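You operate a simulated robot arm through the tools that you are given. There is no shell and no other tool.

You are at the controls of a simulated two-armed robot. One attempt, no reset.

JOB
Take the grey ring on the top of the fixed bench and put it away on the heap in the teal basket. Then put the green rag on the top of the wheeled table away on the middle right shelf of the blue rack. Then turn the left dial knob to 3. Then fetch the brass bush from the left end of the press bench and set it on top of the blue tin. Then take the white ticket and put it on the blue mark. Then take the grey round flange on the top of the green belt and put it away on the heap in the teal basket. Then turn the right dial knob to 2. Do these in the order given.

Only the result counts: the job must be done as asked and must still hold three seconds after the hand-in. Knocking over, shifting, dropping, spilling or breaking anything else fails it.

ROBOT AND FRAMES
Two 7-joint arms with fingered hands on one trunk, on a base that moves. Base frame: it is fixed to the floor where the robot stands at the start and does not move with it; the origin is under the middle of the robot, x ahead of it, y to its left, z up; the surface under the hand at the start is at about z = 82. Lengths are in cm, angles in rad, forces in N, time in s.
The left shoulder is at the start at [8.8, 17, 116.1], the right one opposite. With the tool pointing down near the work surface each hand reaches from about 34 to 78 cm from the robot's upright axis, wherever it stands, measured 20 degrees to its own side. Places, roughly: blue mark (64x12 cm) [312, -284, 96]; blue tin [25, -50, 75]; brass bush (2x2x2 cm) [30, -90, 80]; green rag (7x10x4 cm) [140, -50, 100]; grey ring (6x6x2 cm) [80, 0, 100]; grey round flange (7x7x3 cm) [250, -170, 100]; heap in the teal basket [690, -410, 100]; left dial knob [60, -120, 130]; middle right shelf of the blue rack [670, 70, 80]; right dial knob [130, -210, 130]; white ticket [275, -225, 100]. Payload 4 kg a hand.
The TCP of each hand is the grasp point between the finger pads, 2.6 cm short of the fingertips. In the tool frame z runs along the fingers and y along their closing line. The gripper opens to 13.2 cm; its body begins 7.3 cm behind the TCP. The gripper is a hand of 4 fingers: y runs from the thumb to the fingers, the wrist lies at [0, 0, -22.4] in the tool frame, and closing takes about 1.5 s.
Orientation is told as [roll, pitch, yaw] about the base's x, y, z axes, in that order, counted from this pose: with the fingers straight down and closing along the base's y, the tool's x points along the base's -x, its y along +y and its z along -z.

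CONTROLS
- The arms move only by the tool move_arm. It takes "left_increments", "right_increments" or both (then of equal length, played together; a hand with none holds still); each is a list of rows, each an object (a shift or turn left out is 0, a gripper value left out holds the last) with "slide": the shift along the tool's x, y, z in units of 40 mm (1.0 is 40 mm), a list of three; "turn": the turn, a rotation vector about the tool's x, y, z in units of 4 degrees (1.0 is 4 degrees), a list of three; "fingers": the opening, from 0 (shut) to 1 (fully open). In form: [{"slide": [x, y, z], "turn": [rx, ry, rz], "fingers": fingers}, ...]. A call has 1 to 20 rows; each row shifts and turns the commanded pose from where the row before left it, along the tool's axes as they then stand. A call with a number of a shift or a turn outside -1 to 1 is refused whole. Rows are played at 5 a second. More than 5 cm and 0.15 rad between two rows, or a gripper value outside its range, and nothing of the call is played. Where a pose cannot be reached the arm comes as near as it can. A force on the tool above 40 N (or 10 N above the force at the start of the call, whichever is more), or a blocked arm, ends the call early, and 0.2 s more pass. The fingers move at their own pace (about 10.8 cm/s each) and stop on an object; they squeeze with about 30 N. The grip force told is the motor's: it shows also when the fingers shut on nothing. Time passes only in rows, and 0.2 s behind the last, so rows that do not move let the fingers close. It gives the time, the measured TCP pose, the force on the tool (base axes), the opening and the grip force at its end, in the units of the frame above (readings bear some noise), with the torque about the TCP (base axes, N m) and any sound that the robot's microphone picked up.
- Cameras (640 x 400 px; columns grow to the right, rows downward): "scene" is now at [17.28, -5.19, 134.56]; the picture's right is [-0.51, -0.86, 0.00], its down [-0.48, 0.28, -0.83] and it looks along [0.71, -0.42, -0.56] (base axes); focal length 226 px, centre (320, 200). "left" rides on the left gripper at [-7.3, 0.6, -9.4] in its tool frame; the picture's right is [-0.08, -1.00, 0.00], its down [0.78, -0.06, -0.62] and it looks along [0.61, -0.05, 0.79] (tool axes); focal length 230 px, centre (320, 200). "right" rides on the right gripper at [7.3, 0.6, -9.4] in its tool frame; the picture's right is [-0.08, 1.00, 0.00], its down [-0.79, -0.06, -0.62] and it looks along [-0.61, -0.05, 0.79] (tool axes); focal length 230 px, centre (320, 200). There is no depth. A picture from a camera that has moved, and an enlarged one, comes with that camera's place and axes in the base frame and with its lens. The place of the scene camera against the robot may be out by one fixed shift of up to 1.2 cm in any direction.
- capture(camera): a new picture of that camera. The clock stands still meanwhile.
- slide_trunk(by): moves the trunk up (or, below 0, down) by that many cm; the arms and the scene camera ride with it, the base frame stays. It gives what a move gives, with no picture.
- base_move(legs): drives the robot by 1 to 6 legs, each [ahead, left, turn to the left] in cm, cm and rad, along the robot's own axes; the way and the turn of a leg run together, so that a leg with both is an arc; at most 150 cm and 3.142 rad a leg. The arms and the cameras ride along, it lands a little off, and it stops where it bumps. It gives what a move gives.
- hand_shape(shape, hand): the hand has 4 fingers and takes this shape, open, in about a second: jaw (thumb against the fingers, like two jaws); tri (thumb and two fingers); tip (a fingertip pinch); poke (one finger out to press); point (the index stretched); flat (the hand flat); cup (the hand cupped); fist (a fist). The gripper value then closes the fingers along that shape, each until it touches; the sizes above hold for jaw. It gives what a move gives, with no picture.
- turn_head(pan, tilt): turns the head with the scene camera to pan (to the left, within 1.396 rad either way) and tilt (down, from -0.506 to 1.204), counted from straight ahead of the robot (the tilt from the chest, where the trunk bows). It gives what a move gives.
- enlarge(camera, box): a new picture of the part [left, top, right, bottom] of that camera's present view, enlarged. The clock stands still meanwhile.
- job_done(): hands the job in; it is judged then, once.

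Places have to be worked out from the pictures, the camera data and where the tool is seen. Open the grippers and draw the arms clear of the work before you hand the job in, unless the task says otherwise.

The tools are called after "Call:" as a command line: name --argument value ..., lists and objects as JSON in quotes. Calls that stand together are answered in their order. move_arm: Moves the arms, as the interface text tells. Its arguments: {"type":"object","properties":{"left_increments":{"type":"array","items":{"type":"object","properties":{"slide":{"type":"array","items":{"type":"number"}},"turn":{"type":"array","items":{"type":"number"}},"fingers":{"type":"number"}}}},"right_increments":{"type":"array","items":{"type":"object","properties":{"slide":{"type":"array","items":{"type":"number"}},"turn":{"type":"array","items":{"type":"number"}},"fingers":{"type":"number"}}}}},"required":[]} The other tools are called the same way: slide_trunk (by) moves the trunk up or down; hand_shape (shape, hand) gives the hand a shape; base_move (legs) drives the base; turn_head (pan, tilt) turns the head that bears the scene camera; capture (camera) takes a picture; enlarge (camera, box) takes an enlarged picture of a part of a camera's view; job_done () hands the job in.

At the start:

```text
clock: 0.0
left_ee_pos: [46.02, -0.05, 122.24]
left_ee_rot: [0.001, 0.0, 0.0]
left_ft_force: [0.1, 0.1, -0.7]
left_wrist_torque: [-0.06, 0.0, 0.01]
left_opening: 13.2
left_grip_force: 0.1
left_shape: jaw
right_ee_pos: [38.47, -45.99, 118.5]
right_ee_rot: [-0.001, 0.0, 0.0]
right_ft_force: [-0.6, 0.5, 0.9]
right_wrist_torque: [0.01, -0.01, 0.02]
right_opening: 13.19
right_grip_force: 0.0
right_shape: jaw
trunk travel left (down, up): [-17.5, 17.6]
robot x, y, heading: [-0.04, 0.18, -0.002]
head pan, tilt (commanded): [-0.534, 0.592]
```

scene: 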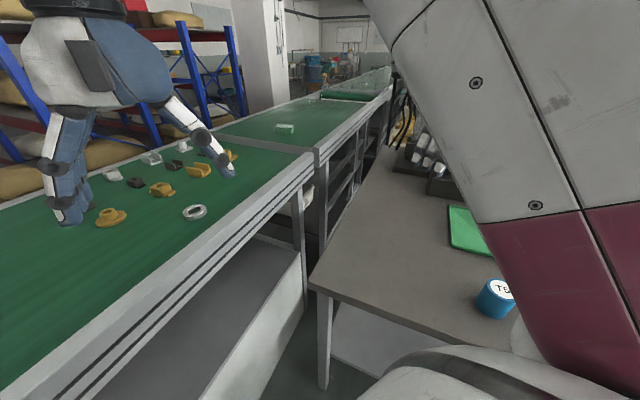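
right: 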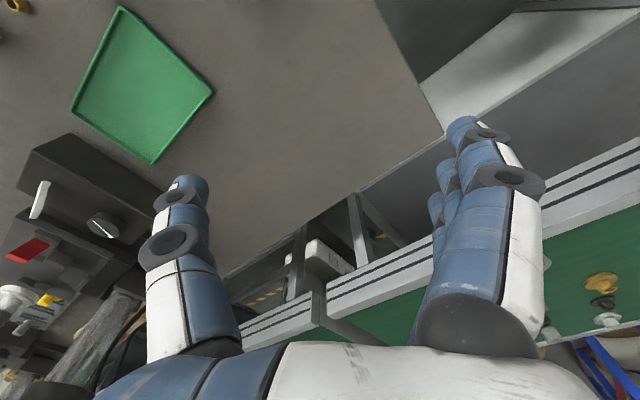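
left: 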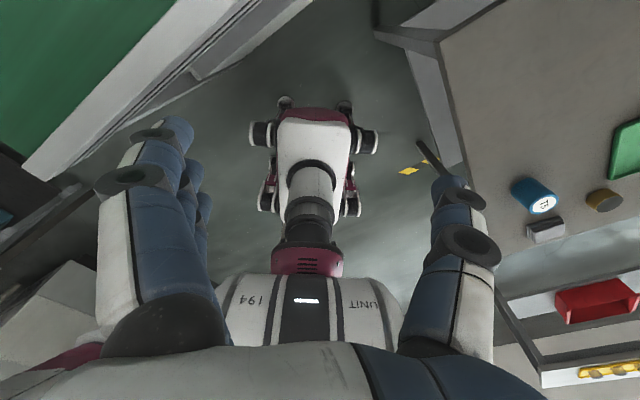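

The scene picture shows the grey ring on the green-topped bench at roughly [78, -1, 97]. I look around first with the head before moving anything.

Call:
turn_head --pan 0.0 --tilt 0.4

Call:
capture --camera "scene"

Call:
turn_head --pan -1.0 --tilt 0.3

Call:
capture --camera "scene"

Call:
turn_head --pan -0.6 --tilt 0.1

Call:
capture --camera "scene"

```text
clock: 1.0
left_ee_pos: [45.98, -0.01, 122.29]
left_ee_rot: [-0.001, 0.001, -0.002]
left_ft_force: [0.4, -0.8, 0.5]
left_wrist_torque: [-0.01, 0.01, 0.02]
left_opening: 13.18
left_grip_force: 0.1
left_shape: jaw
right_ee_pos: [38.49, -46.09, 118.71]
right_ee_rot: [0.0, 0.0, 0.002]
right_ft_force: [0.0, 0.1, 0.2]
right_wrist_torque: [0.0, 0.01, 0.01]
right_opening: 13.17
right_grip_force: 0.0
right_shape: jaw
trunk travel left (down, up): [-17.5, 17.6]
robot x, y, heading: [0.22, -0.2, -0.001]
head pan, tilt (commanded): [0.0, 0.4]
```

```text
taken
camera scene: at [18.92, -0.69, 136.31], right [0.0, -1.0, 0.0], down [-0.39, 0.0, -0.92], along [0.92, 0.0, -0.39], focal length 226 px, centre (320, 200)
```

scene: 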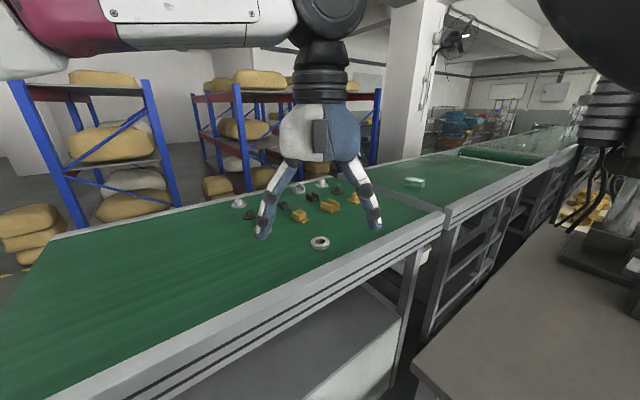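

```text
clock: 2.2
left_ee_pos: [45.96, -0.04, 122.28]
left_ee_rot: [0.0, -0.001, 0.001]
left_ft_force: [0.3, -0.7, -0.2]
left_wrist_torque: [0.01, -0.03, -0.01]
left_opening: 13.18
left_grip_force: 0.1
left_shape: jaw
right_ee_pos: [38.45, -46.01, 118.7]
right_ee_rot: [0.002, -0.001, 0.0]
right_ft_force: [0.2, -0.5, 0.0]
right_wrist_torque: [0.02, -0.02, -0.01]
right_opening: 13.18
right_grip_force: 0.0
right_shape: jaw
trunk travel left (down, up): [-17.5, 17.6]
robot x, y, heading: [-0.17, -0.27, 0.002]
head pan, tilt (commanded): [-1.0, 0.3]
```

```text
taken
camera scene: at [14.7, -8.53, 137.23], right [-0.84, -0.54, 0.0], down [-0.16, 0.25, -0.96], along [0.52, -0.8, -0.3], focal length 226 px, centre (320, 200)
```

scene: 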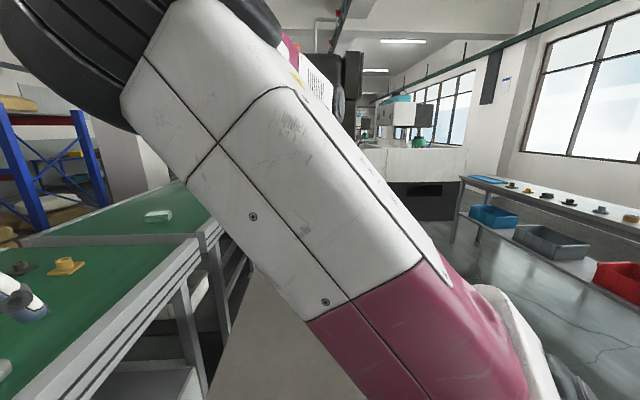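

```text
clock: 3.1
left_ee_pos: [45.93, -0.01, 122.3]
left_ee_rot: [0.001, 0.001, 0.0]
left_ft_force: [-0.6, -0.1, -0.6]
left_wrist_torque: [-0.01, 0.02, -0.01]
left_opening: 13.18
left_grip_force: 0.1
left_shape: jaw
right_ee_pos: [38.39, -45.94, 118.63]
right_ee_rot: [-0.001, 0.0, -0.001]
right_ft_force: [0.1, 0.4, -0.5]
right_wrist_torque: [0.03, -0.04, -0.01]
right_opening: 13.19
right_grip_force: 0.1
right_shape: jaw
trunk travel left (down, up): [-17.5, 17.6]
robot x, y, heading: [0.14, -0.12, -0.001]
head pan, tilt (commanded): [-0.6, 0.099]
```

```text
taken
camera scene: at [17.24, -5.89, 139.1], right [-0.57, -0.82, 0.0], down [-0.08, 0.06, -0.99], along [0.82, -0.56, -0.1], focal length 226 px, centre (320, 200)
```

scene: 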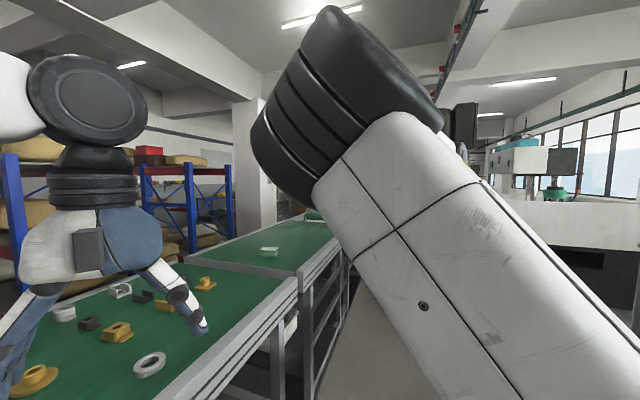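

The head view shows the ring on the first bench (about [79, -1, 96]) and the bench line running away to the right-ahead. I keep scanning left and far right to build a map of the room.

Call:
turn_head --pan 0.7 --tilt 0.2

Call:
capture --camera "scene"

Call:
turn_head --pan 1.39 --tilt 0.2

Call:
capture --camera "scene"

Call:
turn_head --pan -1.39 --tilt 0.4

Call:
capture --camera "scene"

Call:
turn_head --pan 0.2 --tilt 0.0

Call:
capture --camera "scene"

```text
clock: 4.6
left_ee_pos: [46.0, 0.03, 122.22]
left_ee_rot: [-0.001, 0.0, -0.001]
left_ft_force: [-0.1, -0.2, 0.6]
left_wrist_torque: [0.01, -0.01, -0.01]
left_opening: 13.19
left_grip_force: 0.2
left_shape: jaw
right_ee_pos: [38.33, -45.96, 118.57]
right_ee_rot: [-0.002, 0.001, 0.0]
right_ft_force: [0.0, 0.1, -0.1]
right_wrist_torque: [0.01, 0.0, 0.02]
right_opening: 13.2
right_grip_force: 0.0
right_shape: jaw
trunk travel left (down, up): [-17.5, 17.6]
robot x, y, heading: [-0.08, 0.06, -0.004]
head pan, tilt (commanded): [0.7, 0.201]
```

```text
taken
camera scene: at [16.78, 5.32, 138.16], right [0.64, -0.77, 0.0], down [-0.15, -0.13, -0.98], along [0.75, 0.63, -0.2], focal length 226 px, centre (320, 200)
```

scene: 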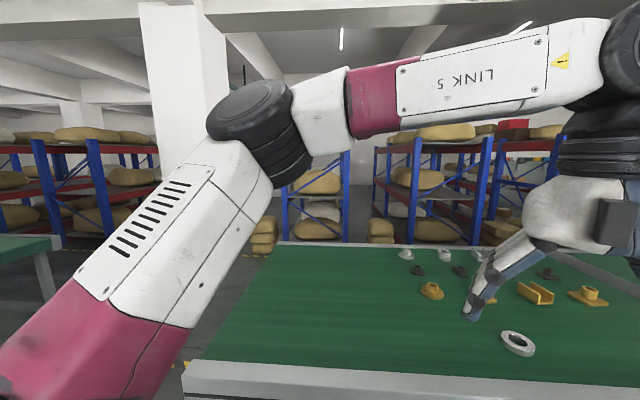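

```text
clock: 5.6
left_ee_pos: [46.07, 0.02, 122.36]
left_ee_rot: [0.0, 0.0, 0.001]
left_ft_force: [0.1, 0.4, -0.2]
left_wrist_torque: [-0.02, 0.01, 0.02]
left_opening: 13.18
left_grip_force: 0.1
left_shape: jaw
right_ee_pos: [38.51, -45.99, 118.68]
right_ee_rot: [0.001, -0.001, -0.001]
right_ft_force: [-0.7, 0.0, -0.2]
right_wrist_torque: [-0.02, -0.02, 0.01]
right_opening: 13.19
right_grip_force: 0.0
right_shape: jaw
trunk travel left (down, up): [-17.5, 17.6]
robot x, y, heading: [-0.08, 0.28, -0.001]
head pan, tilt (commanded): [1.389, 0.201]
```

```text
taken
camera scene: at [11.34, 8.48, 138.16], right [0.98, -0.18, 0.0], down [-0.04, -0.2, -0.98], along [0.18, 0.96, -0.2], focal length 226 px, centre (320, 200)
```

scene: 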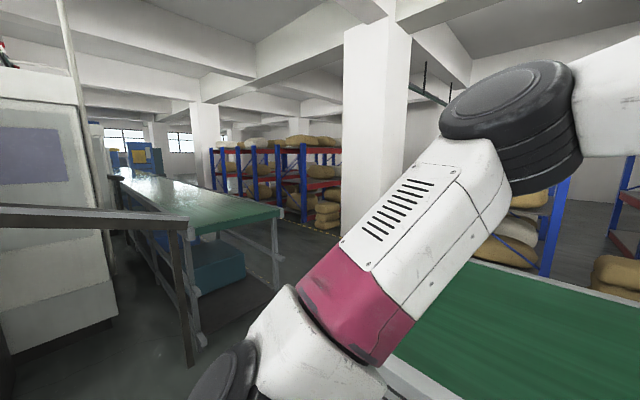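

```text
clock: 8.1
left_ee_pos: [46.11, 0.02, 122.25]
left_ee_rot: [0.0, 0.0, 0.0]
left_ft_force: [0.0, -0.2, -0.6]
left_wrist_torque: [-0.01, -0.01, 0.0]
left_opening: 13.17
left_grip_force: 0.0
left_shape: jaw
right_ee_pos: [38.49, -46.07, 118.64]
right_ee_rot: [-0.002, 0.001, 0.002]
right_ft_force: [0.0, -0.4, 0.1]
right_wrist_torque: [-0.02, -0.01, 0.02]
right_opening: 13.17
right_grip_force: 0.0
right_shape: jaw
trunk travel left (down, up): [-17.5, 17.6]
robot x, y, heading: [-0.07, -0.04, 0.002]
head pan, tilt (commanded): [-1.389, 0.4]
```

```text
taken
camera scene: at [11.33, -9.79, 136.31], right [-0.98, -0.18, 0.0], down [-0.07, 0.38, -0.92], along [0.17, -0.91, -0.39], focal length 226 px, centre (320, 200)
```

scene: 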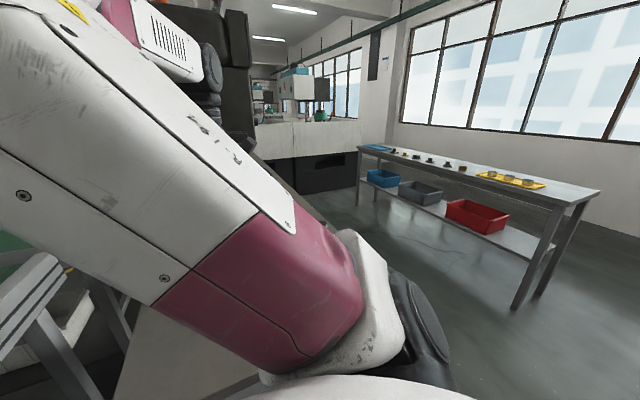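

```text
clock: 9.7
left_ee_pos: [46.03, 0.06, 122.3]
left_ee_rot: [0.0, 0.0, -0.001]
left_ft_force: [0.3, -0.5, -0.5]
left_wrist_torque: [0.03, -0.01, 0.0]
left_opening: 13.19
left_grip_force: 0.0
left_shape: jaw
right_ee_pos: [38.47, -45.96, 118.82]
right_ee_rot: [-0.001, 0.0, 0.0]
right_ft_force: [0.5, -0.3, 0.5]
right_wrist_torque: [0.01, -0.01, 0.0]
right_opening: 13.16
right_grip_force: 0.0
right_shape: jaw
trunk travel left (down, up): [-17.5, 17.6]
robot x, y, heading: [-0.16, 0.04, 0.0]
head pan, tilt (commanded): [0.201, 0.0]
```

```text
taken
camera scene: at [18.47, 1.11, 140.01], right [0.2, -0.98, 0.0], down [0.0, 0.0, -1.0], along [0.98, 0.2, 0.0], focal length 226 px, centre (320, 200)
```

scene: 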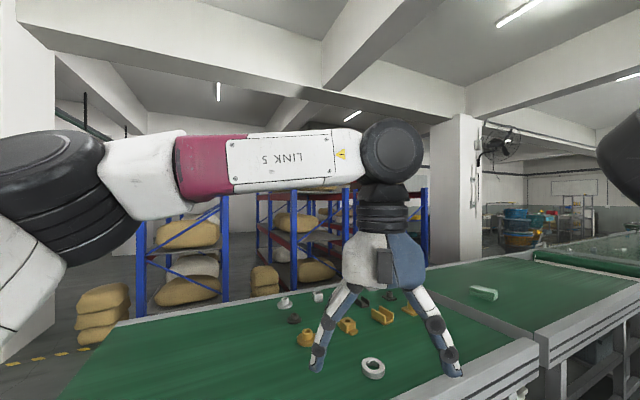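

I judge the bench axis to run along about (0.55, -0.83), front edge ~45 cm off my axis, and the ring about 79 cm ahead; the press bench corner is near (56, -25). I move ahead 12 cm to bring the ring into comfortable reach of the left hand, then look again.

Call:
base_move --legs '[[12, 3, 0]]'

Call:
turn_head --pan 0.0 --tilt 0.7

Call:
capture --camera "scene"

Call:
capture --camera "left"

```text
clock: 11.0
left_ee_pos: [58.03, 3.01, 122.22]
left_ee_rot: [0.0, 0.001, 0.0]
left_ft_force: [0.5, 0.7, -0.2]
left_wrist_torque: [-0.05, 0.02, 0.02]
left_opening: 13.19
left_grip_force: 0.0
left_shape: jaw
right_ee_pos: [50.39, -43.01, 118.58]
right_ee_rot: [0.001, 0.003, -0.001]
right_ft_force: [0.1, 0.1, 0.6]
right_wrist_torque: [0.0, 0.03, 0.01]
right_opening: 13.19
right_grip_force: 0.3
right_shape: jaw
trunk travel left (down, up): [-17.5, 17.6]
robot x, y, heading: [11.88, 3.21, -0.005]
head pan, tilt (commanded): [0.201, 0.0]
```

```text
clock: 12.1
left_ee_pos: [57.97, 3.0, 122.34]
left_ee_rot: [0.001, -0.001, 0.001]
left_ft_force: [0.1, -0.5, -0.2]
left_wrist_torque: [-0.02, 0.0, 0.01]
left_opening: 13.18
left_grip_force: 0.0
left_shape: jaw
right_ee_pos: [50.3, -43.03, 118.55]
right_ee_rot: [-0.001, -0.001, 0.0]
right_ft_force: [-0.1, 0.1, -0.3]
right_wrist_torque: [0.01, 0.03, 0.0]
right_opening: 13.16
right_grip_force: 0.1
right_shape: jaw
trunk travel left (down, up): [-17.5, 17.6]
robot x, y, heading: [11.97, 2.95, -0.001]
head pan, tilt (commanded): [0.0, 0.7]
```

```text
taken
camera scene: at [30.07, 2.32, 133.63], right [0.0, -1.0, 0.0], down [-0.64, 0.0, -0.77], along [0.77, 0.0, -0.64], focal length 226 px, centre (320, 200)
```

scene: 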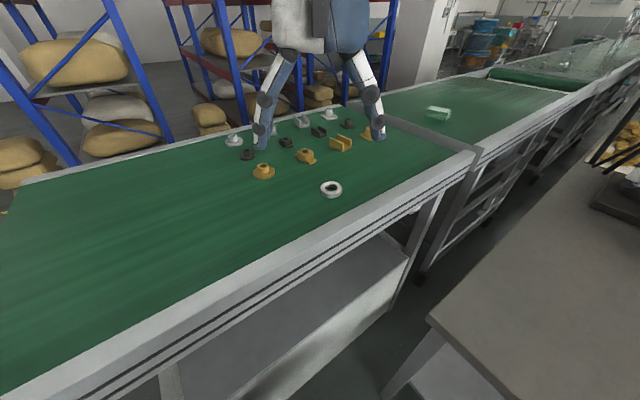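

```text
taken
camera left: at [65.08, 3.5, 131.66], right [0.08, -1.0, 0.0], down [-0.78, -0.06, 0.62], along [-0.61, -0.05, -0.79], focal length 230 px, centre (320, 200)
```

left: 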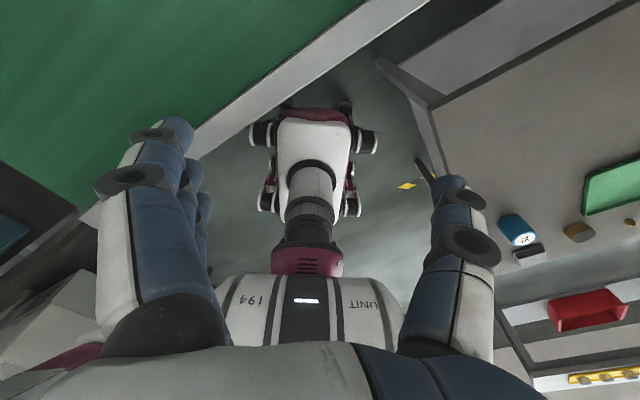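

The ring projects to about (78–79, -0.6) for z≈96–97, with the nearest neighbour part ~18 cm away. I move the left hand over the ring at z≈108 and look with its camera (TCP projects to that image's centre).

Call:
move_arm --left_increments '[{"slide": [-0.875, -0.154, 0.2]}, {"slide": [-0.875, -0.154, 0.3]}, {"slide": [-0.875, -0.154, 0.5]}, {"slide": [-0.875, -0.154, 0.75]}, {"slide": [-0.875, -0.154, 0.75]}, {"slide": [-0.875, -0.154, 0.75]}, {}]'

Call:
capture --camera "left"

Call:
capture --camera "scene"

```text
clock: 13.9
left_ee_pos: [80.34, 2.6, 110.14]
left_ee_rot: [-0.018, -0.005, 0.054]
left_ft_force: [0.5, 0.0, -0.3]
left_wrist_torque: [0.02, -0.01, 0.02]
left_opening: 13.18
left_grip_force: 0.0
left_shape: jaw
right_ee_pos: [50.43, -43.02, 118.6]
right_ee_rot: [0.001, -0.001, 0.0]
right_ft_force: [-0.8, -1.1, -1.0]
right_wrist_torque: [0.0, 0.0, 0.04]
right_opening: 13.21
right_grip_force: 0.1
right_shape: jaw
trunk travel left (down, up): [-17.5, 17.6]
robot x, y, heading: [11.81, 2.94, 0.003]
head pan, tilt (commanded): [0.0, 0.7]
stopped in row 7 (left hand): the arm was blocked; the commanded pose is now the measured one
```

```text
taken
camera left: at [87.39, 3.58, 119.57], right [0.13, -0.99, 0.02], down [-0.78, -0.09, 0.61], along [-0.61, -0.1, -0.79], focal length 230 px, centre (320, 200)
```

left: 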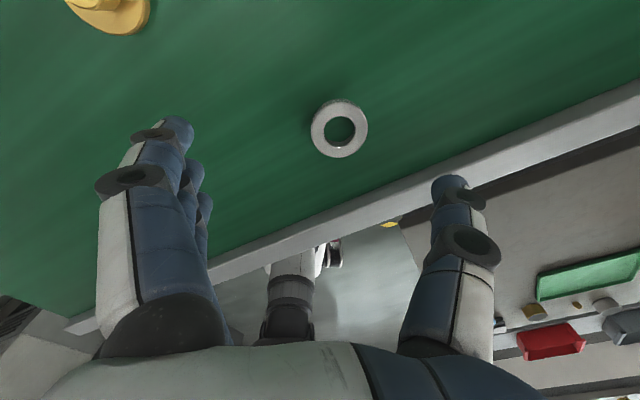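

```text
taken
camera scene: at [30.1, 2.31, 133.62], right [0.0, -1.0, 0.0], down [-0.64, 0.0, -0.76], along [0.76, 0.0, -0.64], focal length 226 px, centre (320, 200)
```

scene: 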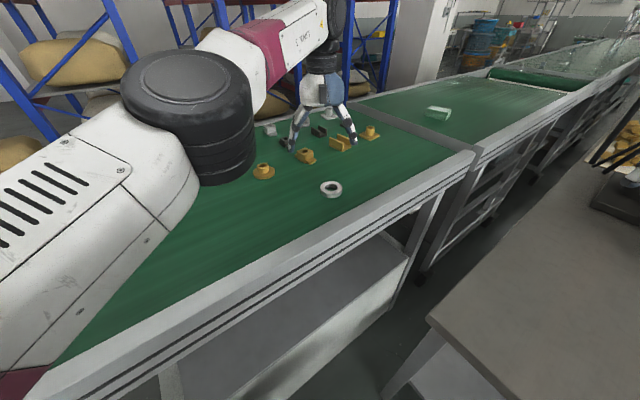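

The left hand hit a joint limit near (80, 2.6, 110); its camera puts the ring at about (78.8, -0.1, 96). I draw the hand back up, then turn the base right by 0.4 rad so the ring lies 20° to the left where the left arm reaches best.

Call:
move_arm --left_increments '[{"slide": [0.7, 0.0, -0.7]}, {"slide": [0.8, 0.0, -0.7]}, {"slide": [0.9, 0.0, -0.7]}, {"slide": [0.9, 0.0, -0.5]}, {"slide": [0.9, 0.0, -0.4]}, {"slide": [0.9, 0.0, 0.0]}, {}]'

Call:
base_move --legs '[[0, 0, -0.4]]'

Call:
capture --camera "scene"

```text
clock: 15.5
left_ee_pos: [59.66, 1.29, 121.93]
left_ee_rot: [-0.018, -0.005, 0.048]
left_ft_force: [-1.1, 0.2, -0.3]
left_wrist_torque: [-0.03, -0.02, 0.02]
left_opening: 13.19
left_grip_force: 0.1
left_shape: jaw
right_ee_pos: [50.46, -42.97, 118.67]
right_ee_rot: [0.0, 0.001, 0.0]
right_ft_force: [-0.1, 0.0, 0.1]
right_wrist_torque: [0.01, -0.01, -0.01]
right_opening: 13.19
right_grip_force: 0.0
right_shape: jaw
trunk travel left (down, up): [-17.5, 17.6]
robot x, y, heading: [11.86, 2.87, -0.001]
head pan, tilt (commanded): [0.0, 0.7]
```

```text
clock: 17.1
left_ee_pos: [55.24, -17.2, 122.11]
left_ee_rot: [-0.017, -0.004, -0.353]
left_ft_force: [0.0, -0.1, 0.2]
left_wrist_torque: [0.03, -0.05, -0.01]
left_opening: 13.2
left_grip_force: 0.0
left_shape: jaw
right_ee_pos: [29.37, -54.37, 118.56]
right_ee_rot: [0.0, 0.002, -0.4]
right_ft_force: [0.2, -0.4, -0.3]
right_wrist_torque: [0.0, 0.03, 0.02]
right_opening: 13.17
right_grip_force: 0.1
right_shape: jaw
trunk travel left (down, up): [-17.5, 17.6]
robot x, y, heading: [11.58, 2.77, -0.397]
head pan, tilt (commanded): [0.0, 0.7]
```

```text
taken
camera scene: at [28.64, -4.65, 133.62], right [-0.39, -0.92, 0.0], down [-0.59, 0.25, -0.77], along [0.71, -0.3, -0.64], focal length 226 px, centre (320, 200)
```

scene: 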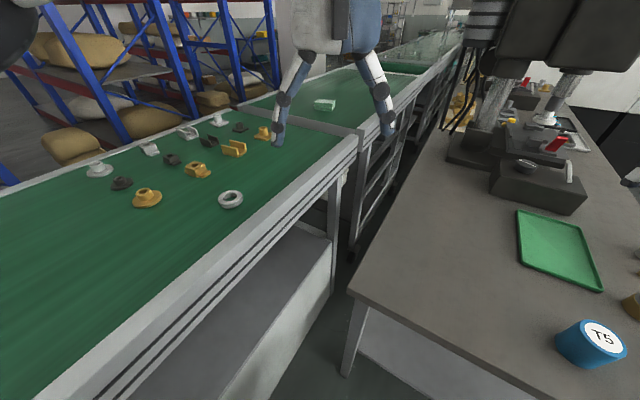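

Now the ring is at about 20° left of the robot's heading. I move the left hand to above it at z≈106 with the tool down, then check with the hand camera.

Call:
move_arm --left_increments '[{"slide": [-0.511, 0.755, 0.2]}, {"slide": [-0.511, 0.755, 0.4]}, {"slide": [-0.511, 0.755, 0.5]}, {"slide": [-0.511, 0.755, 0.5]}, {"slide": [-0.511, 0.755, 0.6]}, {"slide": [-0.511, 0.755, 0.6]}, {"slide": [-0.511, 0.755, 0.6]}, {"slide": [-0.511, 0.755, 0.6]}, {}]'

Call:
capture --camera "left"

Call:
capture --camera "scene"

```text
clock: 19.1
left_ee_pos: [79.08, -0.21, 105.72]
left_ee_rot: [-0.016, -0.007, -0.352]
left_ft_force: [0.4, -0.3, 1.1]
left_wrist_torque: [-0.03, -0.04, 0.02]
left_opening: 13.19
left_grip_force: 0.1
left_shape: jaw
right_ee_pos: [29.34, -54.31, 118.55]
right_ee_rot: [-0.001, 0.001, -0.401]
right_ft_force: [0.4, 0.1, 0.3]
right_wrist_torque: [0.01, -0.01, 0.0]
right_opening: 13.19
right_grip_force: 0.1
right_shape: jaw
trunk travel left (down, up): [-17.5, 17.6]
robot x, y, heading: [11.85, 3.26, -0.397]
head pan, tilt (commanded): [0.0, 0.7]
```

```text
taken
camera left: at [85.83, -2.13, 115.07], right [-0.27, -0.96, 0.02], down [-0.76, 0.22, 0.61], along [-0.59, 0.15, -0.79], focal length 230 px, centre (320, 200)
```

left: 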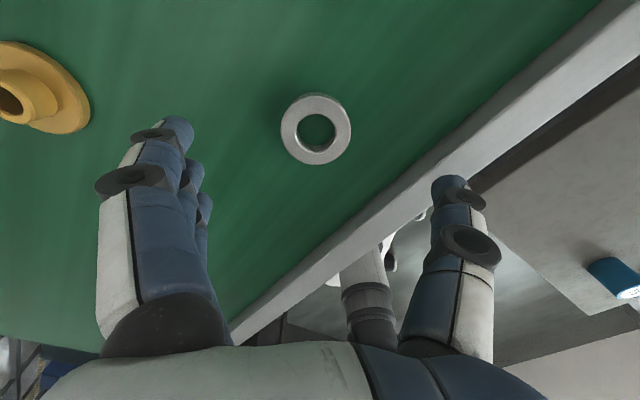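

```text
taken
camera scene: at [28.6, -4.63, 133.64], right [-0.39, -0.92, 0.0], down [-0.59, 0.25, -0.77], along [0.71, -0.3, -0.64], focal length 226 px, centre (320, 200)
```

scene: 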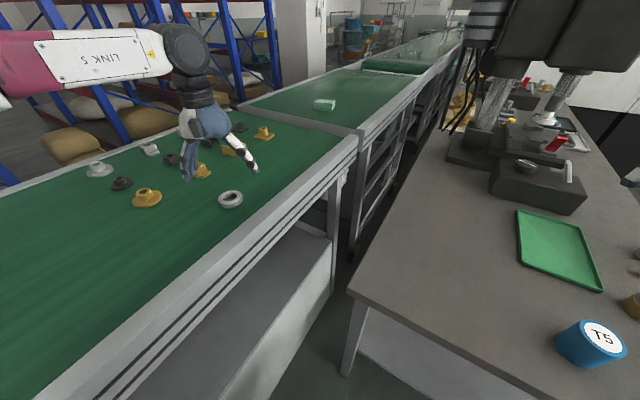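

The hand camera gives the ring centre at (79.0, -0.2), right under the TCP. I narrow the fingers to about 9 cm and lower to z≈99.7, then check.

Call:
move_arm --left_increments '[{"fingers": 0.68}, {"slide": [0, 0, 0.5]}, {"slide": [0, 0, 0.5]}, {"slide": [0, 0, 0.5]}, {}]'

Call:
capture --camera "left"

Call:
enlarge --camera "scene" --box '[100, 100, 340, 250]'

```text
clock: 20.3
left_ee_pos: [78.93, -0.48, 99.75]
left_ee_rot: [-0.018, -0.006, -0.354]
left_ft_force: [0.2, -0.2, 0.8]
left_wrist_torque: [0.01, 0.01, -0.02]
left_opening: 9.04
left_grip_force: 0.0
left_shape: jaw
right_ee_pos: [29.49, -54.24, 118.71]
right_ee_rot: [-0.001, 0.0, -0.4]
right_ft_force: [-1.2, 0.7, 0.7]
right_wrist_torque: [0.03, 0.0, 0.01]
right_opening: 13.2
right_grip_force: 0.1
right_shape: jaw
trunk travel left (down, up): [-17.5, 17.6]
robot x, y, heading: [11.77, 3.0, -0.4]
head pan, tilt (commanded): [0.0, 0.7]
```

```text
taken
camera left: at [85.77, -2.3, 109.14], right [-0.27, -0.96, 0.02], down [-0.76, 0.22, 0.61], along [-0.59, 0.15, -0.79], focal length 230 px, centre (320, 200)
```

left: 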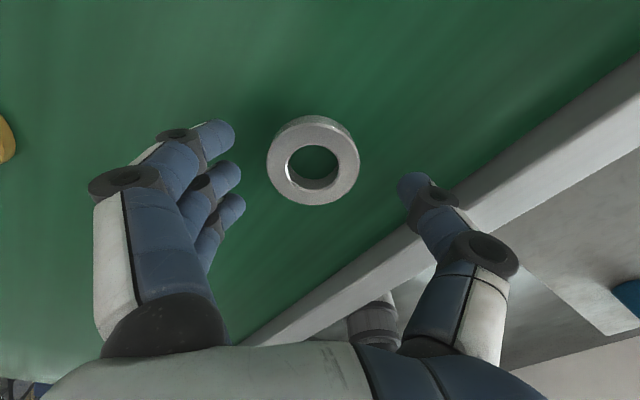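

```text
2.67 times, centred on (220, 175) of scene
camera zoom: at [28.64, -4.61, 133.63], right [-0.39, -0.92, 0.0], down [-0.59, 0.25, -0.77], along [0.71, -0.3, -0.64], focal length 602 px, centre (587, 267)
```

zoom: 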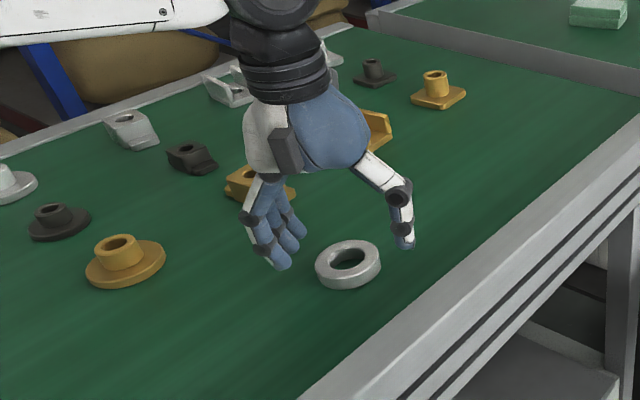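

The ring's top face is at about z 95.8, centred at (78.9, -0.15), so its bed is near z 94. I go down to TCP z≈97.2 and close.

Call:
move_arm --left_increments '[{"slide": [0.02, 0.06, 0.3]}, {"slide": [0, 0, 0.2]}, {"slide": [0, 0, 0.14]}, {}, {"fingers": 0.0}, {}, {}, {}, {}, {}, {}, {}]'

Call:
capture --camera "left"

Call:
enlarge --camera "scene" --box '[100, 100, 340, 250]'

```text
clock: 22.4
left_ee_pos: [78.96, -0.13, 97.55]
left_ee_rot: [-0.015, -0.013, -0.349]
left_ft_force: [-2.1, 7.3, 17.9]
left_wrist_torque: [1.13, 0.01, 0.07]
left_opening: 5.04
left_grip_force: 29.7
left_shape: jaw
right_ee_pos: [29.47, -54.4, 118.65]
right_ee_rot: [0.001, 0.0, -0.398]
right_ft_force: [-0.9, 0.2, -0.5]
right_wrist_torque: [-0.02, 0.03, 0.01]
right_opening: 13.2
right_grip_force: 0.0
right_shape: jaw
trunk travel left (down, up): [-17.5, 17.6]
robot x, y, heading: [11.84, 2.97, -0.399]
head pan, tilt (commanded): [0.0, 0.7]
stopped in row 10 (left hand): the force on the tool passed its limit at 40 N (the readings are from after the stop); the commanded pose is now the measured one
```

```text
taken
camera left: at [85.83, -1.91, 106.94], right [-0.27, -0.96, 0.02], down [-0.76, 0.22, 0.61], along [-0.59, 0.15, -0.79], focal length 230 px, centre (320, 200)
```

left: 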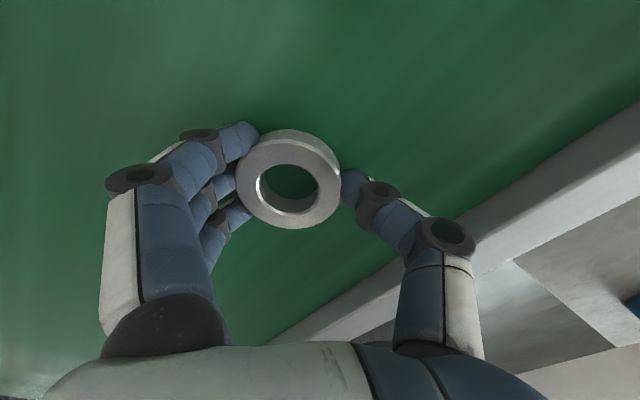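

```text
2.67 times, centred on (220, 175) of scene
camera zoom: at [28.5, -4.53, 133.61], right [-0.39, -0.92, 0.0], down [-0.59, 0.25, -0.77], along [0.71, -0.3, -0.64], focal length 602 px, centre (587, 267)
```

zoom: 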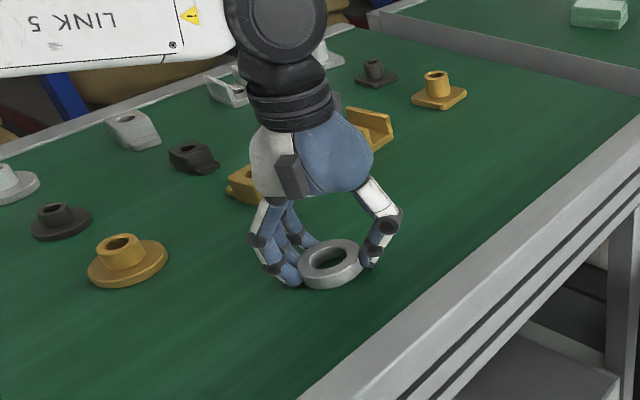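

The fingers hold the ring (grip 29.7 N, opening 5.0), with the tips pressing lightly on the bench. I lift gently and check the hold.

Call:
move_arm --left_increments '[{"slide": [0, 0, -0.1]}, {"slide": [0, 0, -0.2]}, {"slide": [0, 0, -0.4]}, {"slide": [0, 0, -0.6]}, {"slide": [0, 0, -0.6]}, {"slide": [0, 0, -0.6]}, {}, {}]'

Call:
capture --camera "left"

Call:
enlarge --camera "scene" --box '[100, 80, 340, 230]'

```text
clock: 24.2
left_ee_pos: [79.02, 0.06, 107.31]
left_ee_rot: [-0.016, -0.009, -0.35]
left_ft_force: [0.5, 0.9, -1.0]
left_wrist_torque: [-0.01, 0.04, -0.03]
left_opening: 4.98
left_grip_force: 29.9
left_shape: jaw
right_ee_pos: [29.45, -54.37, 118.69]
right_ee_rot: [0.001, 0.001, -0.398]
right_ft_force: [1.0, 0.8, 0.6]
right_wrist_torque: [0.01, 0.0, 0.03]
right_opening: 13.22
right_grip_force: 0.1
right_shape: jaw
trunk travel left (down, up): [-17.5, 17.6]
robot x, y, heading: [12.13, 2.7, -0.399]
head pan, tilt (commanded): [0.0, 0.7]
```

```text
taken
camera left: at [85.91, -1.86, 116.75], right [-0.27, -0.96, 0.02], down [-0.76, 0.22, 0.61], along [-0.59, 0.15, -0.79], focal length 230 px, centre (320, 200)
```

left: 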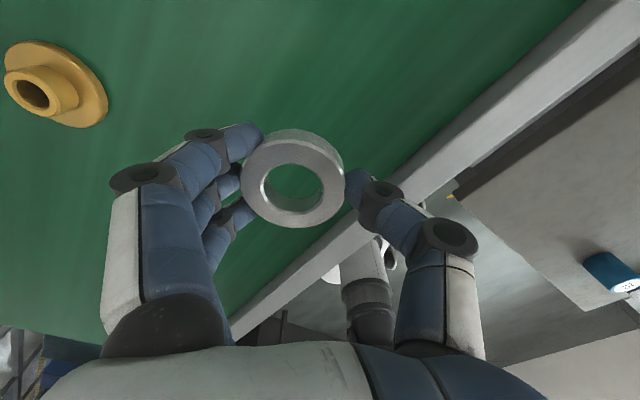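

```text
2.67 times, centred on (220, 155) of scene
camera zoom: at [28.67, -4.6, 133.62], right [-0.39, -0.92, 0.0], down [-0.59, 0.25, -0.77], along [0.71, -0.3, -0.64], focal length 602 px, centre (587, 320)
```

zoom: 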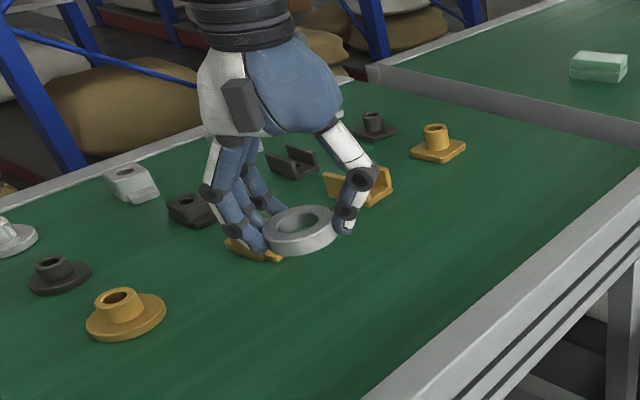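

The ring is held firmly. I raise and draw the left hand in toward the body for the drive, then look left for the way round the bench's left end.

Call:
move_arm --left_increments '[{"slide": [0, 0, -0.9]}, {"slide": [0.7, -0.4, -0.7]}, {"slide": [0.775, -0.517, -0.6]}, {"slide": [0.775, -0.517, -0.5]}, {"slide": [0.775, -0.517, -0.5]}, {"slide": [0.775, -0.517, -0.5]}, {"slide": [0.775, -0.517, 0]}, {}]'

Call:
turn_head --pan 1.2 --tilt 0.55

Call:
capture --camera "scene"

```text
clock: 26.0
left_ee_pos: [57.57, -4.53, 122.02]
left_ee_rot: [-0.016, -0.008, -0.35]
left_ft_force: [-0.3, 0.4, -0.2]
left_wrist_torque: [0.0, 0.0, 0.0]
left_opening: 4.94
left_grip_force: 30.3
left_shape: jaw
right_ee_pos: [29.64, -54.35, 118.68]
right_ee_rot: [0.0, 0.0, -0.398]
right_ft_force: [0.0, 0.0, -0.1]
right_wrist_torque: [0.02, 0.02, 0.0]
right_opening: 13.2
right_grip_force: 0.0
right_shape: jaw
trunk travel left (down, up): [-17.5, 17.6]
robot x, y, heading: [12.12, 3.02, -0.397]
head pan, tilt (commanded): [0.0, 0.7]
```

```text
clock: 27.4
left_ee_pos: [57.73, -4.62, 122.0]
left_ee_rot: [-0.016, -0.008, -0.352]
left_ft_force: [0.6, -0.4, -0.9]
left_wrist_torque: [-0.02, -0.01, -0.03]
left_opening: 4.94
left_grip_force: 29.6
left_shape: jaw
right_ee_pos: [29.5, -54.34, 118.58]
right_ee_rot: [0.001, 0.0, -0.398]
right_ft_force: [1.0, 1.0, 0.4]
right_wrist_torque: [0.0, 0.03, 0.0]
right_opening: 13.2
right_grip_force: 0.0
right_shape: jaw
trunk travel left (down, up): [-17.5, 17.6]
robot x, y, heading: [11.87, 3.16, -0.394]
head pan, tilt (commanded): [1.201, 0.55]
```

```text
taken
camera scene: at [27.09, 5.14, 134.93], right [0.72, -0.7, 0.0], down [-0.36, -0.38, -0.85], along [0.59, 0.61, -0.52], focal length 226 px, centre (320, 200)
```

scene: 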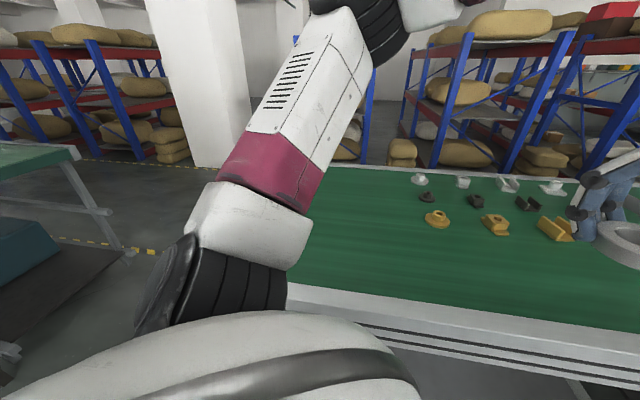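

The lane round the left end looks about 1.5 m wide. I back away from the benches first, then turn left and look again.

Call:
base_move --legs '[[-32, 6, 0], [0, 0, 0.9]]'

Call:
turn_head --pan 0.6 --tilt 0.45

Call:
capture --camera "scene"

Call:
capture --camera "left"

```text
clock: 31.9
left_ee_pos: [19.17, 52.07, 122.15]
left_ee_rot: [-0.016, -0.008, 0.549]
left_ft_force: [-0.2, 0.6, -0.8]
left_wrist_torque: [-0.02, 0.01, 0.0]
left_opening: 4.93
left_grip_force: 29.6
left_shape: jaw
right_ee_pos: [40.64, -0.96, 118.65]
right_ee_rot: [0.0, -0.001, 0.501]
right_ft_force: [0.4, -0.3, 0.0]
right_wrist_torque: [0.01, 0.02, -0.01]
right_opening: 13.21
right_grip_force: 0.1
right_shape: jaw
trunk travel left (down, up): [-17.5, 17.6]
robot x, y, heading: [-15.43, 20.95, 0.502]
head pan, tilt (commanded): [1.201, 0.55]
```

```text
clock: 32.9
left_ee_pos: [19.25, 52.18, 122.04]
left_ee_rot: [-0.015, -0.009, 0.547]
left_ft_force: [-0.5, 0.0, -1.4]
left_wrist_torque: [0.03, 0.0, -0.01]
left_opening: 4.94
left_grip_force: 30.2
left_shape: jaw
right_ee_pos: [40.65, -0.93, 118.6]
right_ee_rot: [-0.001, 0.001, 0.502]
right_ft_force: [0.5, -0.1, -0.3]
right_wrist_torque: [0.0, 0.02, 0.0]
right_opening: 13.18
right_grip_force: 0.1
right_shape: jaw
trunk travel left (down, up): [-17.5, 17.6]
robot x, y, heading: [-15.24, 20.9, 0.499]
head pan, tilt (commanded): [0.6, 0.45]
```

```text
taken
camera scene: at [-2.6, 33.05, 135.84], right [0.89, -0.45, 0.0], down [-0.2, -0.39, -0.9], along [0.41, 0.8, -0.44], focal length 226 px, centre (320, 200)
```

scene: 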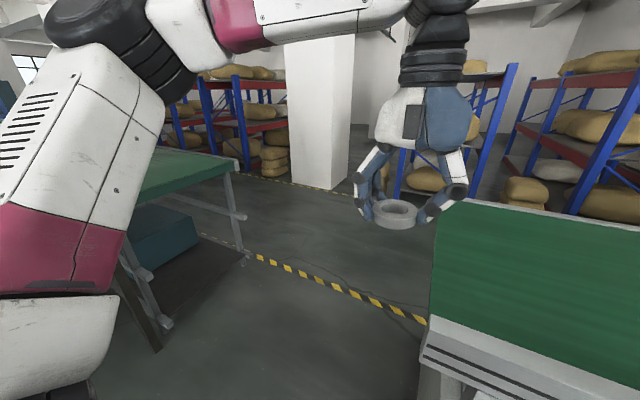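

```text
taken
camera left: at [24.83, 56.36, 131.52], right [0.59, -0.81, 0.02], down [-0.65, -0.46, 0.61], along [-0.49, -0.37, -0.79], focal length 230 px, centre (320, 200)
```

left: 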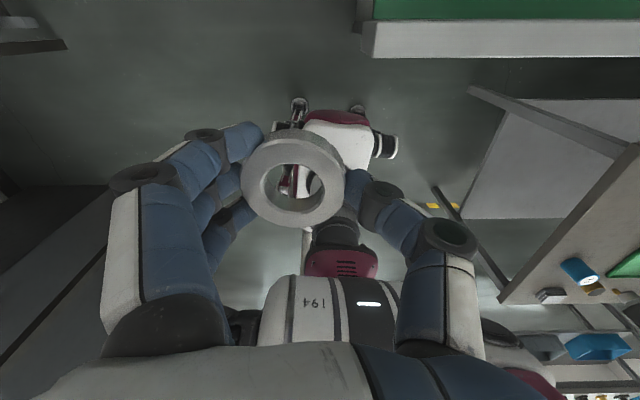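

The passage is clear: our bench's end runs (30,50)–(90,82), the left bench's legs stand at about (-48,162) and (12,216). I drive round with 50+ cm clearance to about (75,165) and turn right to see the back lane.

Call:
base_move --legs '[[9.9, 39, 0], [55, 38.3, 0], [83, 6, 0], [0, 0, -1.2]]'

Call:
turn_head --pan 0.0 --tilt 0.35

Call:
capture --camera "scene"

Call:
turn_head --pan 0.7 --tilt 0.35

Call:
capture --camera "scene"

Call:
turn_head --pan -0.7 --tilt 0.35

Call:
capture --camera "scene"

```text
clock: 47.3
left_ee_pos: [115.92, 143.08, 122.05]
left_ee_rot: [-0.015, -0.008, -0.657]
left_ft_force: [-0.4, 0.2, -0.7]
left_wrist_torque: [-0.03, 0.0, -0.01]
left_opening: 4.95
left_grip_force: 30.3
left_shape: jaw
right_ee_pos: [74.1, 104.13, 118.65]
right_ee_rot: [-0.001, 0.0, -0.701]
right_ft_force: [0.0, -0.7, -0.2]
right_wrist_torque: [0.01, -0.03, -0.02]
right_opening: 13.17
right_grip_force: 0.1
right_shape: jaw
trunk travel left (down, up): [-17.5, 17.6]
robot x, y, heading: [74.65, 163.91, -0.702]
head pan, tilt (commanded): [0.6, 0.45]
```

```text
clock: 48.3
left_ee_pos: [115.91, 142.95, 122.16]
left_ee_rot: [-0.015, -0.009, -0.658]
left_ft_force: [0.2, -0.2, -0.4]
left_wrist_torque: [0.02, -0.01, 0.0]
left_opening: 4.94
left_grip_force: 30.1
left_shape: jaw
right_ee_pos: [74.11, 104.11, 118.56]
right_ee_rot: [-0.001, 0.001, -0.703]
right_ft_force: [0.1, 1.2, -0.2]
right_wrist_torque: [0.01, 0.05, -0.01]
right_opening: 13.18
right_grip_force: 0.1
right_shape: jaw
trunk travel left (down, up): [-17.5, 17.6]
robot x, y, heading: [74.42, 164.3, -0.702]
head pan, tilt (commanded): [0.0, 0.351]
```

```text
taken
camera scene: at [89.15, 151.35, 136.76], right [-0.65, -0.76, 0.0], down [-0.26, 0.22, -0.94], along [0.72, -0.61, -0.34], focal length 226 px, centre (320, 200)
```

scene: 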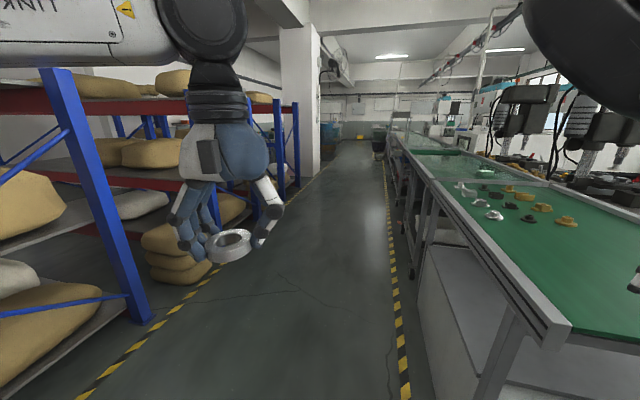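

```text
clock: 49.4
left_ee_pos: [116.0, 143.11, 122.16]
left_ee_rot: [-0.017, -0.008, -0.656]
left_ft_force: [-0.7, 0.5, -0.9]
left_wrist_torque: [0.0, -0.03, -0.03]
left_opening: 4.95
left_grip_force: 30.2
left_shape: jaw
right_ee_pos: [74.17, 104.14, 118.55]
right_ee_rot: [-0.001, -0.001, -0.704]
right_ft_force: [0.2, -0.7, 0.1]
right_wrist_torque: [0.03, -0.01, 0.02]
right_opening: 13.18
right_grip_force: 0.1
right_shape: jaw
trunk travel left (down, up): [-17.5, 17.6]
robot x, y, heading: [74.66, 164.23, -0.699]
head pan, tilt (commanded): [0.7, 0.351]
```

```text
taken
camera scene: at [91.35, 157.32, 136.76], right [0.0, -1.0, 0.0], down [-0.34, 0.0, -0.94], along [0.94, 0.0, -0.34], focal length 226 px, centre (320, 200)
```

scene: 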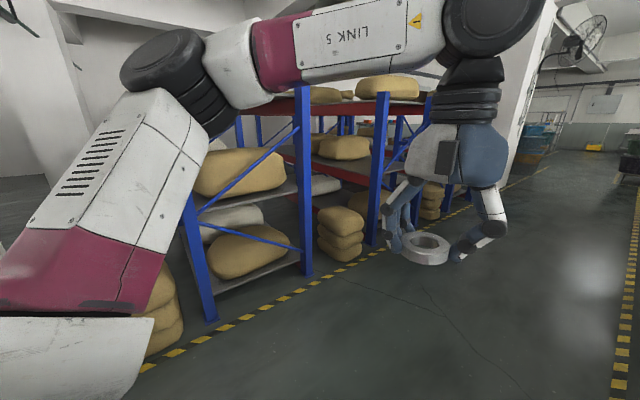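

```text
clock: 50.9
left_ee_pos: [115.91, 143.09, 122.06]
left_ee_rot: [-0.016, -0.008, -0.656]
left_ft_force: [0.4, -0.3, 0.3]
left_wrist_torque: [-0.06, 0.01, -0.01]
left_opening: 4.97
left_grip_force: 29.6
left_shape: jaw
right_ee_pos: [74.13, 104.15, 118.68]
right_ee_rot: [-0.002, 0.0, -0.703]
right_ft_force: [-0.1, 0.1, -0.2]
right_wrist_torque: [0.0, 0.0, -0.04]
right_opening: 13.2
right_grip_force: 0.1
right_shape: jaw
trunk travel left (down, up): [-17.5, 17.6]
robot x, y, heading: [74.63, 164.05, -0.703]
head pan, tilt (commanded): [-0.7, 0.351]
```

```text
taken
camera scene: at [83.6, 148.18, 136.76], right [-0.99, -0.17, 0.0], down [-0.06, 0.34, -0.94], along [0.16, -0.93, -0.34], focal length 226 px, centre (320, 200)
```

scene: 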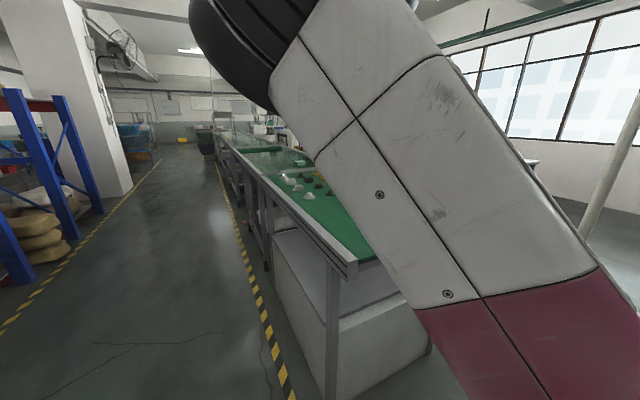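

The lane behind the benches is clear: its direction is about (0.588, -0.809), between tapes ~158 cm apart. I centre myself in it and drive along toward the basket, holding the ring.

Call:
base_move --legs '[[0, 0, -0.24], [100, 58, 0], [150, 0, 0], [150, 0, 0]]'

Call:
turn_head --pan 0.0 --tilt 0.3

Call:
capture --camera "scene"

Call:
turn_head --pan 0.9 --tilt 0.3

Call:
capture --camera "scene"

Call:
turn_head --pan -0.9 --tilt 0.4

Call:
capture --camera "scene"

```text
clock: 71.6
left_ee_pos: [390.95, -152.52, 122.0]
left_ee_rot: [-0.016, -0.009, -0.896]
left_ft_force: [0.2, 0.3, -1.2]
left_wrist_torque: [-0.05, 0.01, -0.03]
left_opening: 4.93
left_grip_force: 30.2
left_shape: jaw
right_ee_pos: [341.11, -180.31, 118.81]
right_ee_rot: [-0.001, 0.0, -0.947]
right_ft_force: [0.3, 0.0, -0.3]
right_wrist_torque: [0.02, 0.0, -0.03]
right_opening: 13.2
right_grip_force: 0.0
right_shape: jaw
trunk travel left (down, up): [-17.5, 17.6]
robot x, y, heading: [355.77, -121.83, -0.943]
head pan, tilt (commanded): [-0.7, 0.351]
```

```text
clock: 72.7
left_ee_pos: [390.96, -152.62, 122.13]
left_ee_rot: [-0.016, -0.009, -0.898]
left_ft_force: [0.2, -0.3, -2.0]
left_wrist_torque: [-0.01, 0.04, -0.02]
left_opening: 4.95
left_grip_force: 30.0
left_shape: jaw
right_ee_pos: [341.06, -180.27, 118.56]
right_ee_rot: [0.0, 0.001, -0.946]
right_ft_force: [0.3, 0.3, 0.1]
right_wrist_torque: [0.01, 0.02, 0.01]
right_opening: 13.18
right_grip_force: 0.1
right_shape: jaw
trunk travel left (down, up): [-17.5, 17.6]
robot x, y, heading: [355.83, -122.32, -0.946]
head pan, tilt (commanded): [0.0, 0.3]
```

```text
taken
camera scene: at [367.03, -138.11, 137.23], right [-0.81, -0.59, 0.0], down [-0.17, 0.24, -0.96], along [0.56, -0.77, -0.3], focal length 226 px, centre (320, 200)
```

scene: 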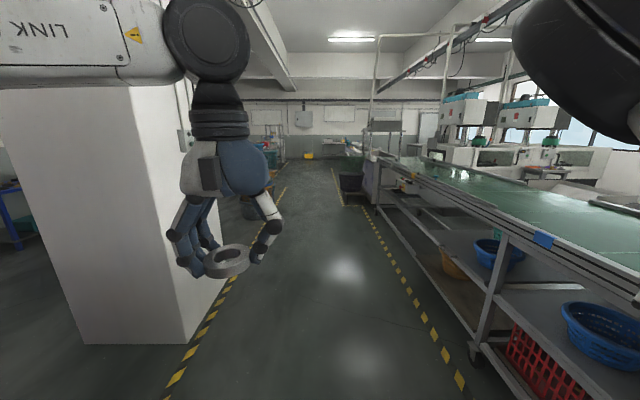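

```text
clock: 73.9
left_ee_pos: [390.83, -152.49, 122.06]
left_ee_rot: [-0.017, -0.009, -0.899]
left_ft_force: [0.0, -0.7, -0.4]
left_wrist_torque: [0.0, 0.0, -0.01]
left_opening: 4.95
left_grip_force: 30.0
left_shape: jaw
right_ee_pos: [341.02, -180.29, 118.57]
right_ee_rot: [-0.001, 0.0, -0.947]
right_ft_force: [0.4, -0.4, -0.1]
right_wrist_torque: [-0.01, 0.01, -0.01]
right_opening: 13.21
right_grip_force: 0.1
right_shape: jaw
trunk travel left (down, up): [-17.5, 17.6]
robot x, y, heading: [355.8, -121.98, -0.944]
head pan, tilt (commanded): [0.901, 0.3]
```

```text
taken
camera scene: at [370.9, -130.96, 137.23], right [-0.04, -1.0, 0.0], down [-0.3, 0.01, -0.96], along [0.95, -0.04, -0.3], focal length 226 px, centre (320, 200)
```

scene: 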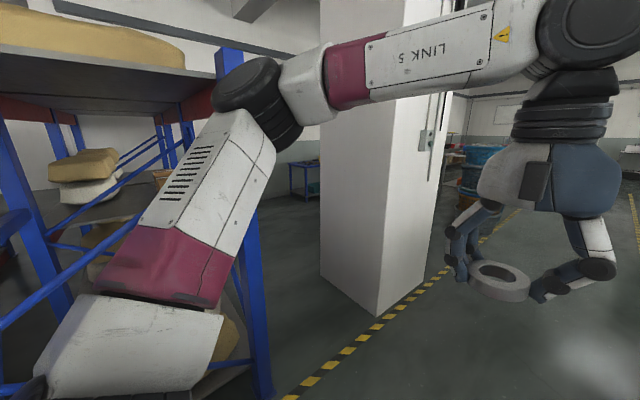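

```text
clock: 75.7
left_ee_pos: [390.88, -152.54, 122.1]
left_ee_rot: [-0.015, -0.008, -0.898]
left_ft_force: [0.0, -0.2, -0.6]
left_wrist_torque: [-0.02, 0.01, -0.03]
left_opening: 4.93
left_grip_force: 29.8
left_shape: jaw
right_ee_pos: [340.93, -180.34, 118.77]
right_ee_rot: [0.003, -0.001, -0.946]
right_ft_force: [0.6, -0.4, 0.5]
right_wrist_torque: [-0.01, 0.04, 0.01]
right_opening: 13.17
right_grip_force: 0.0
right_shape: jaw
trunk travel left (down, up): [-17.5, 17.6]
robot x, y, heading: [355.91, -122.07, -0.943]
head pan, tilt (commanded): [-0.901, 0.4]
```

```text
taken
camera scene: at [359.06, -139.46, 136.31], right [-0.96, 0.27, 0.0], down [0.11, 0.37, -0.92], along [-0.25, -0.89, -0.39], focal length 226 px, centre (320, 200)
```

scene: 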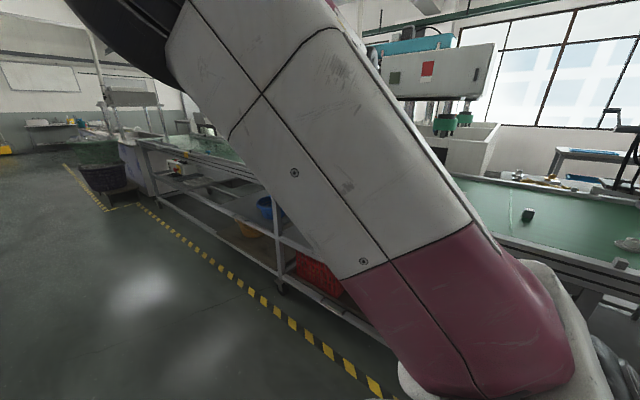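

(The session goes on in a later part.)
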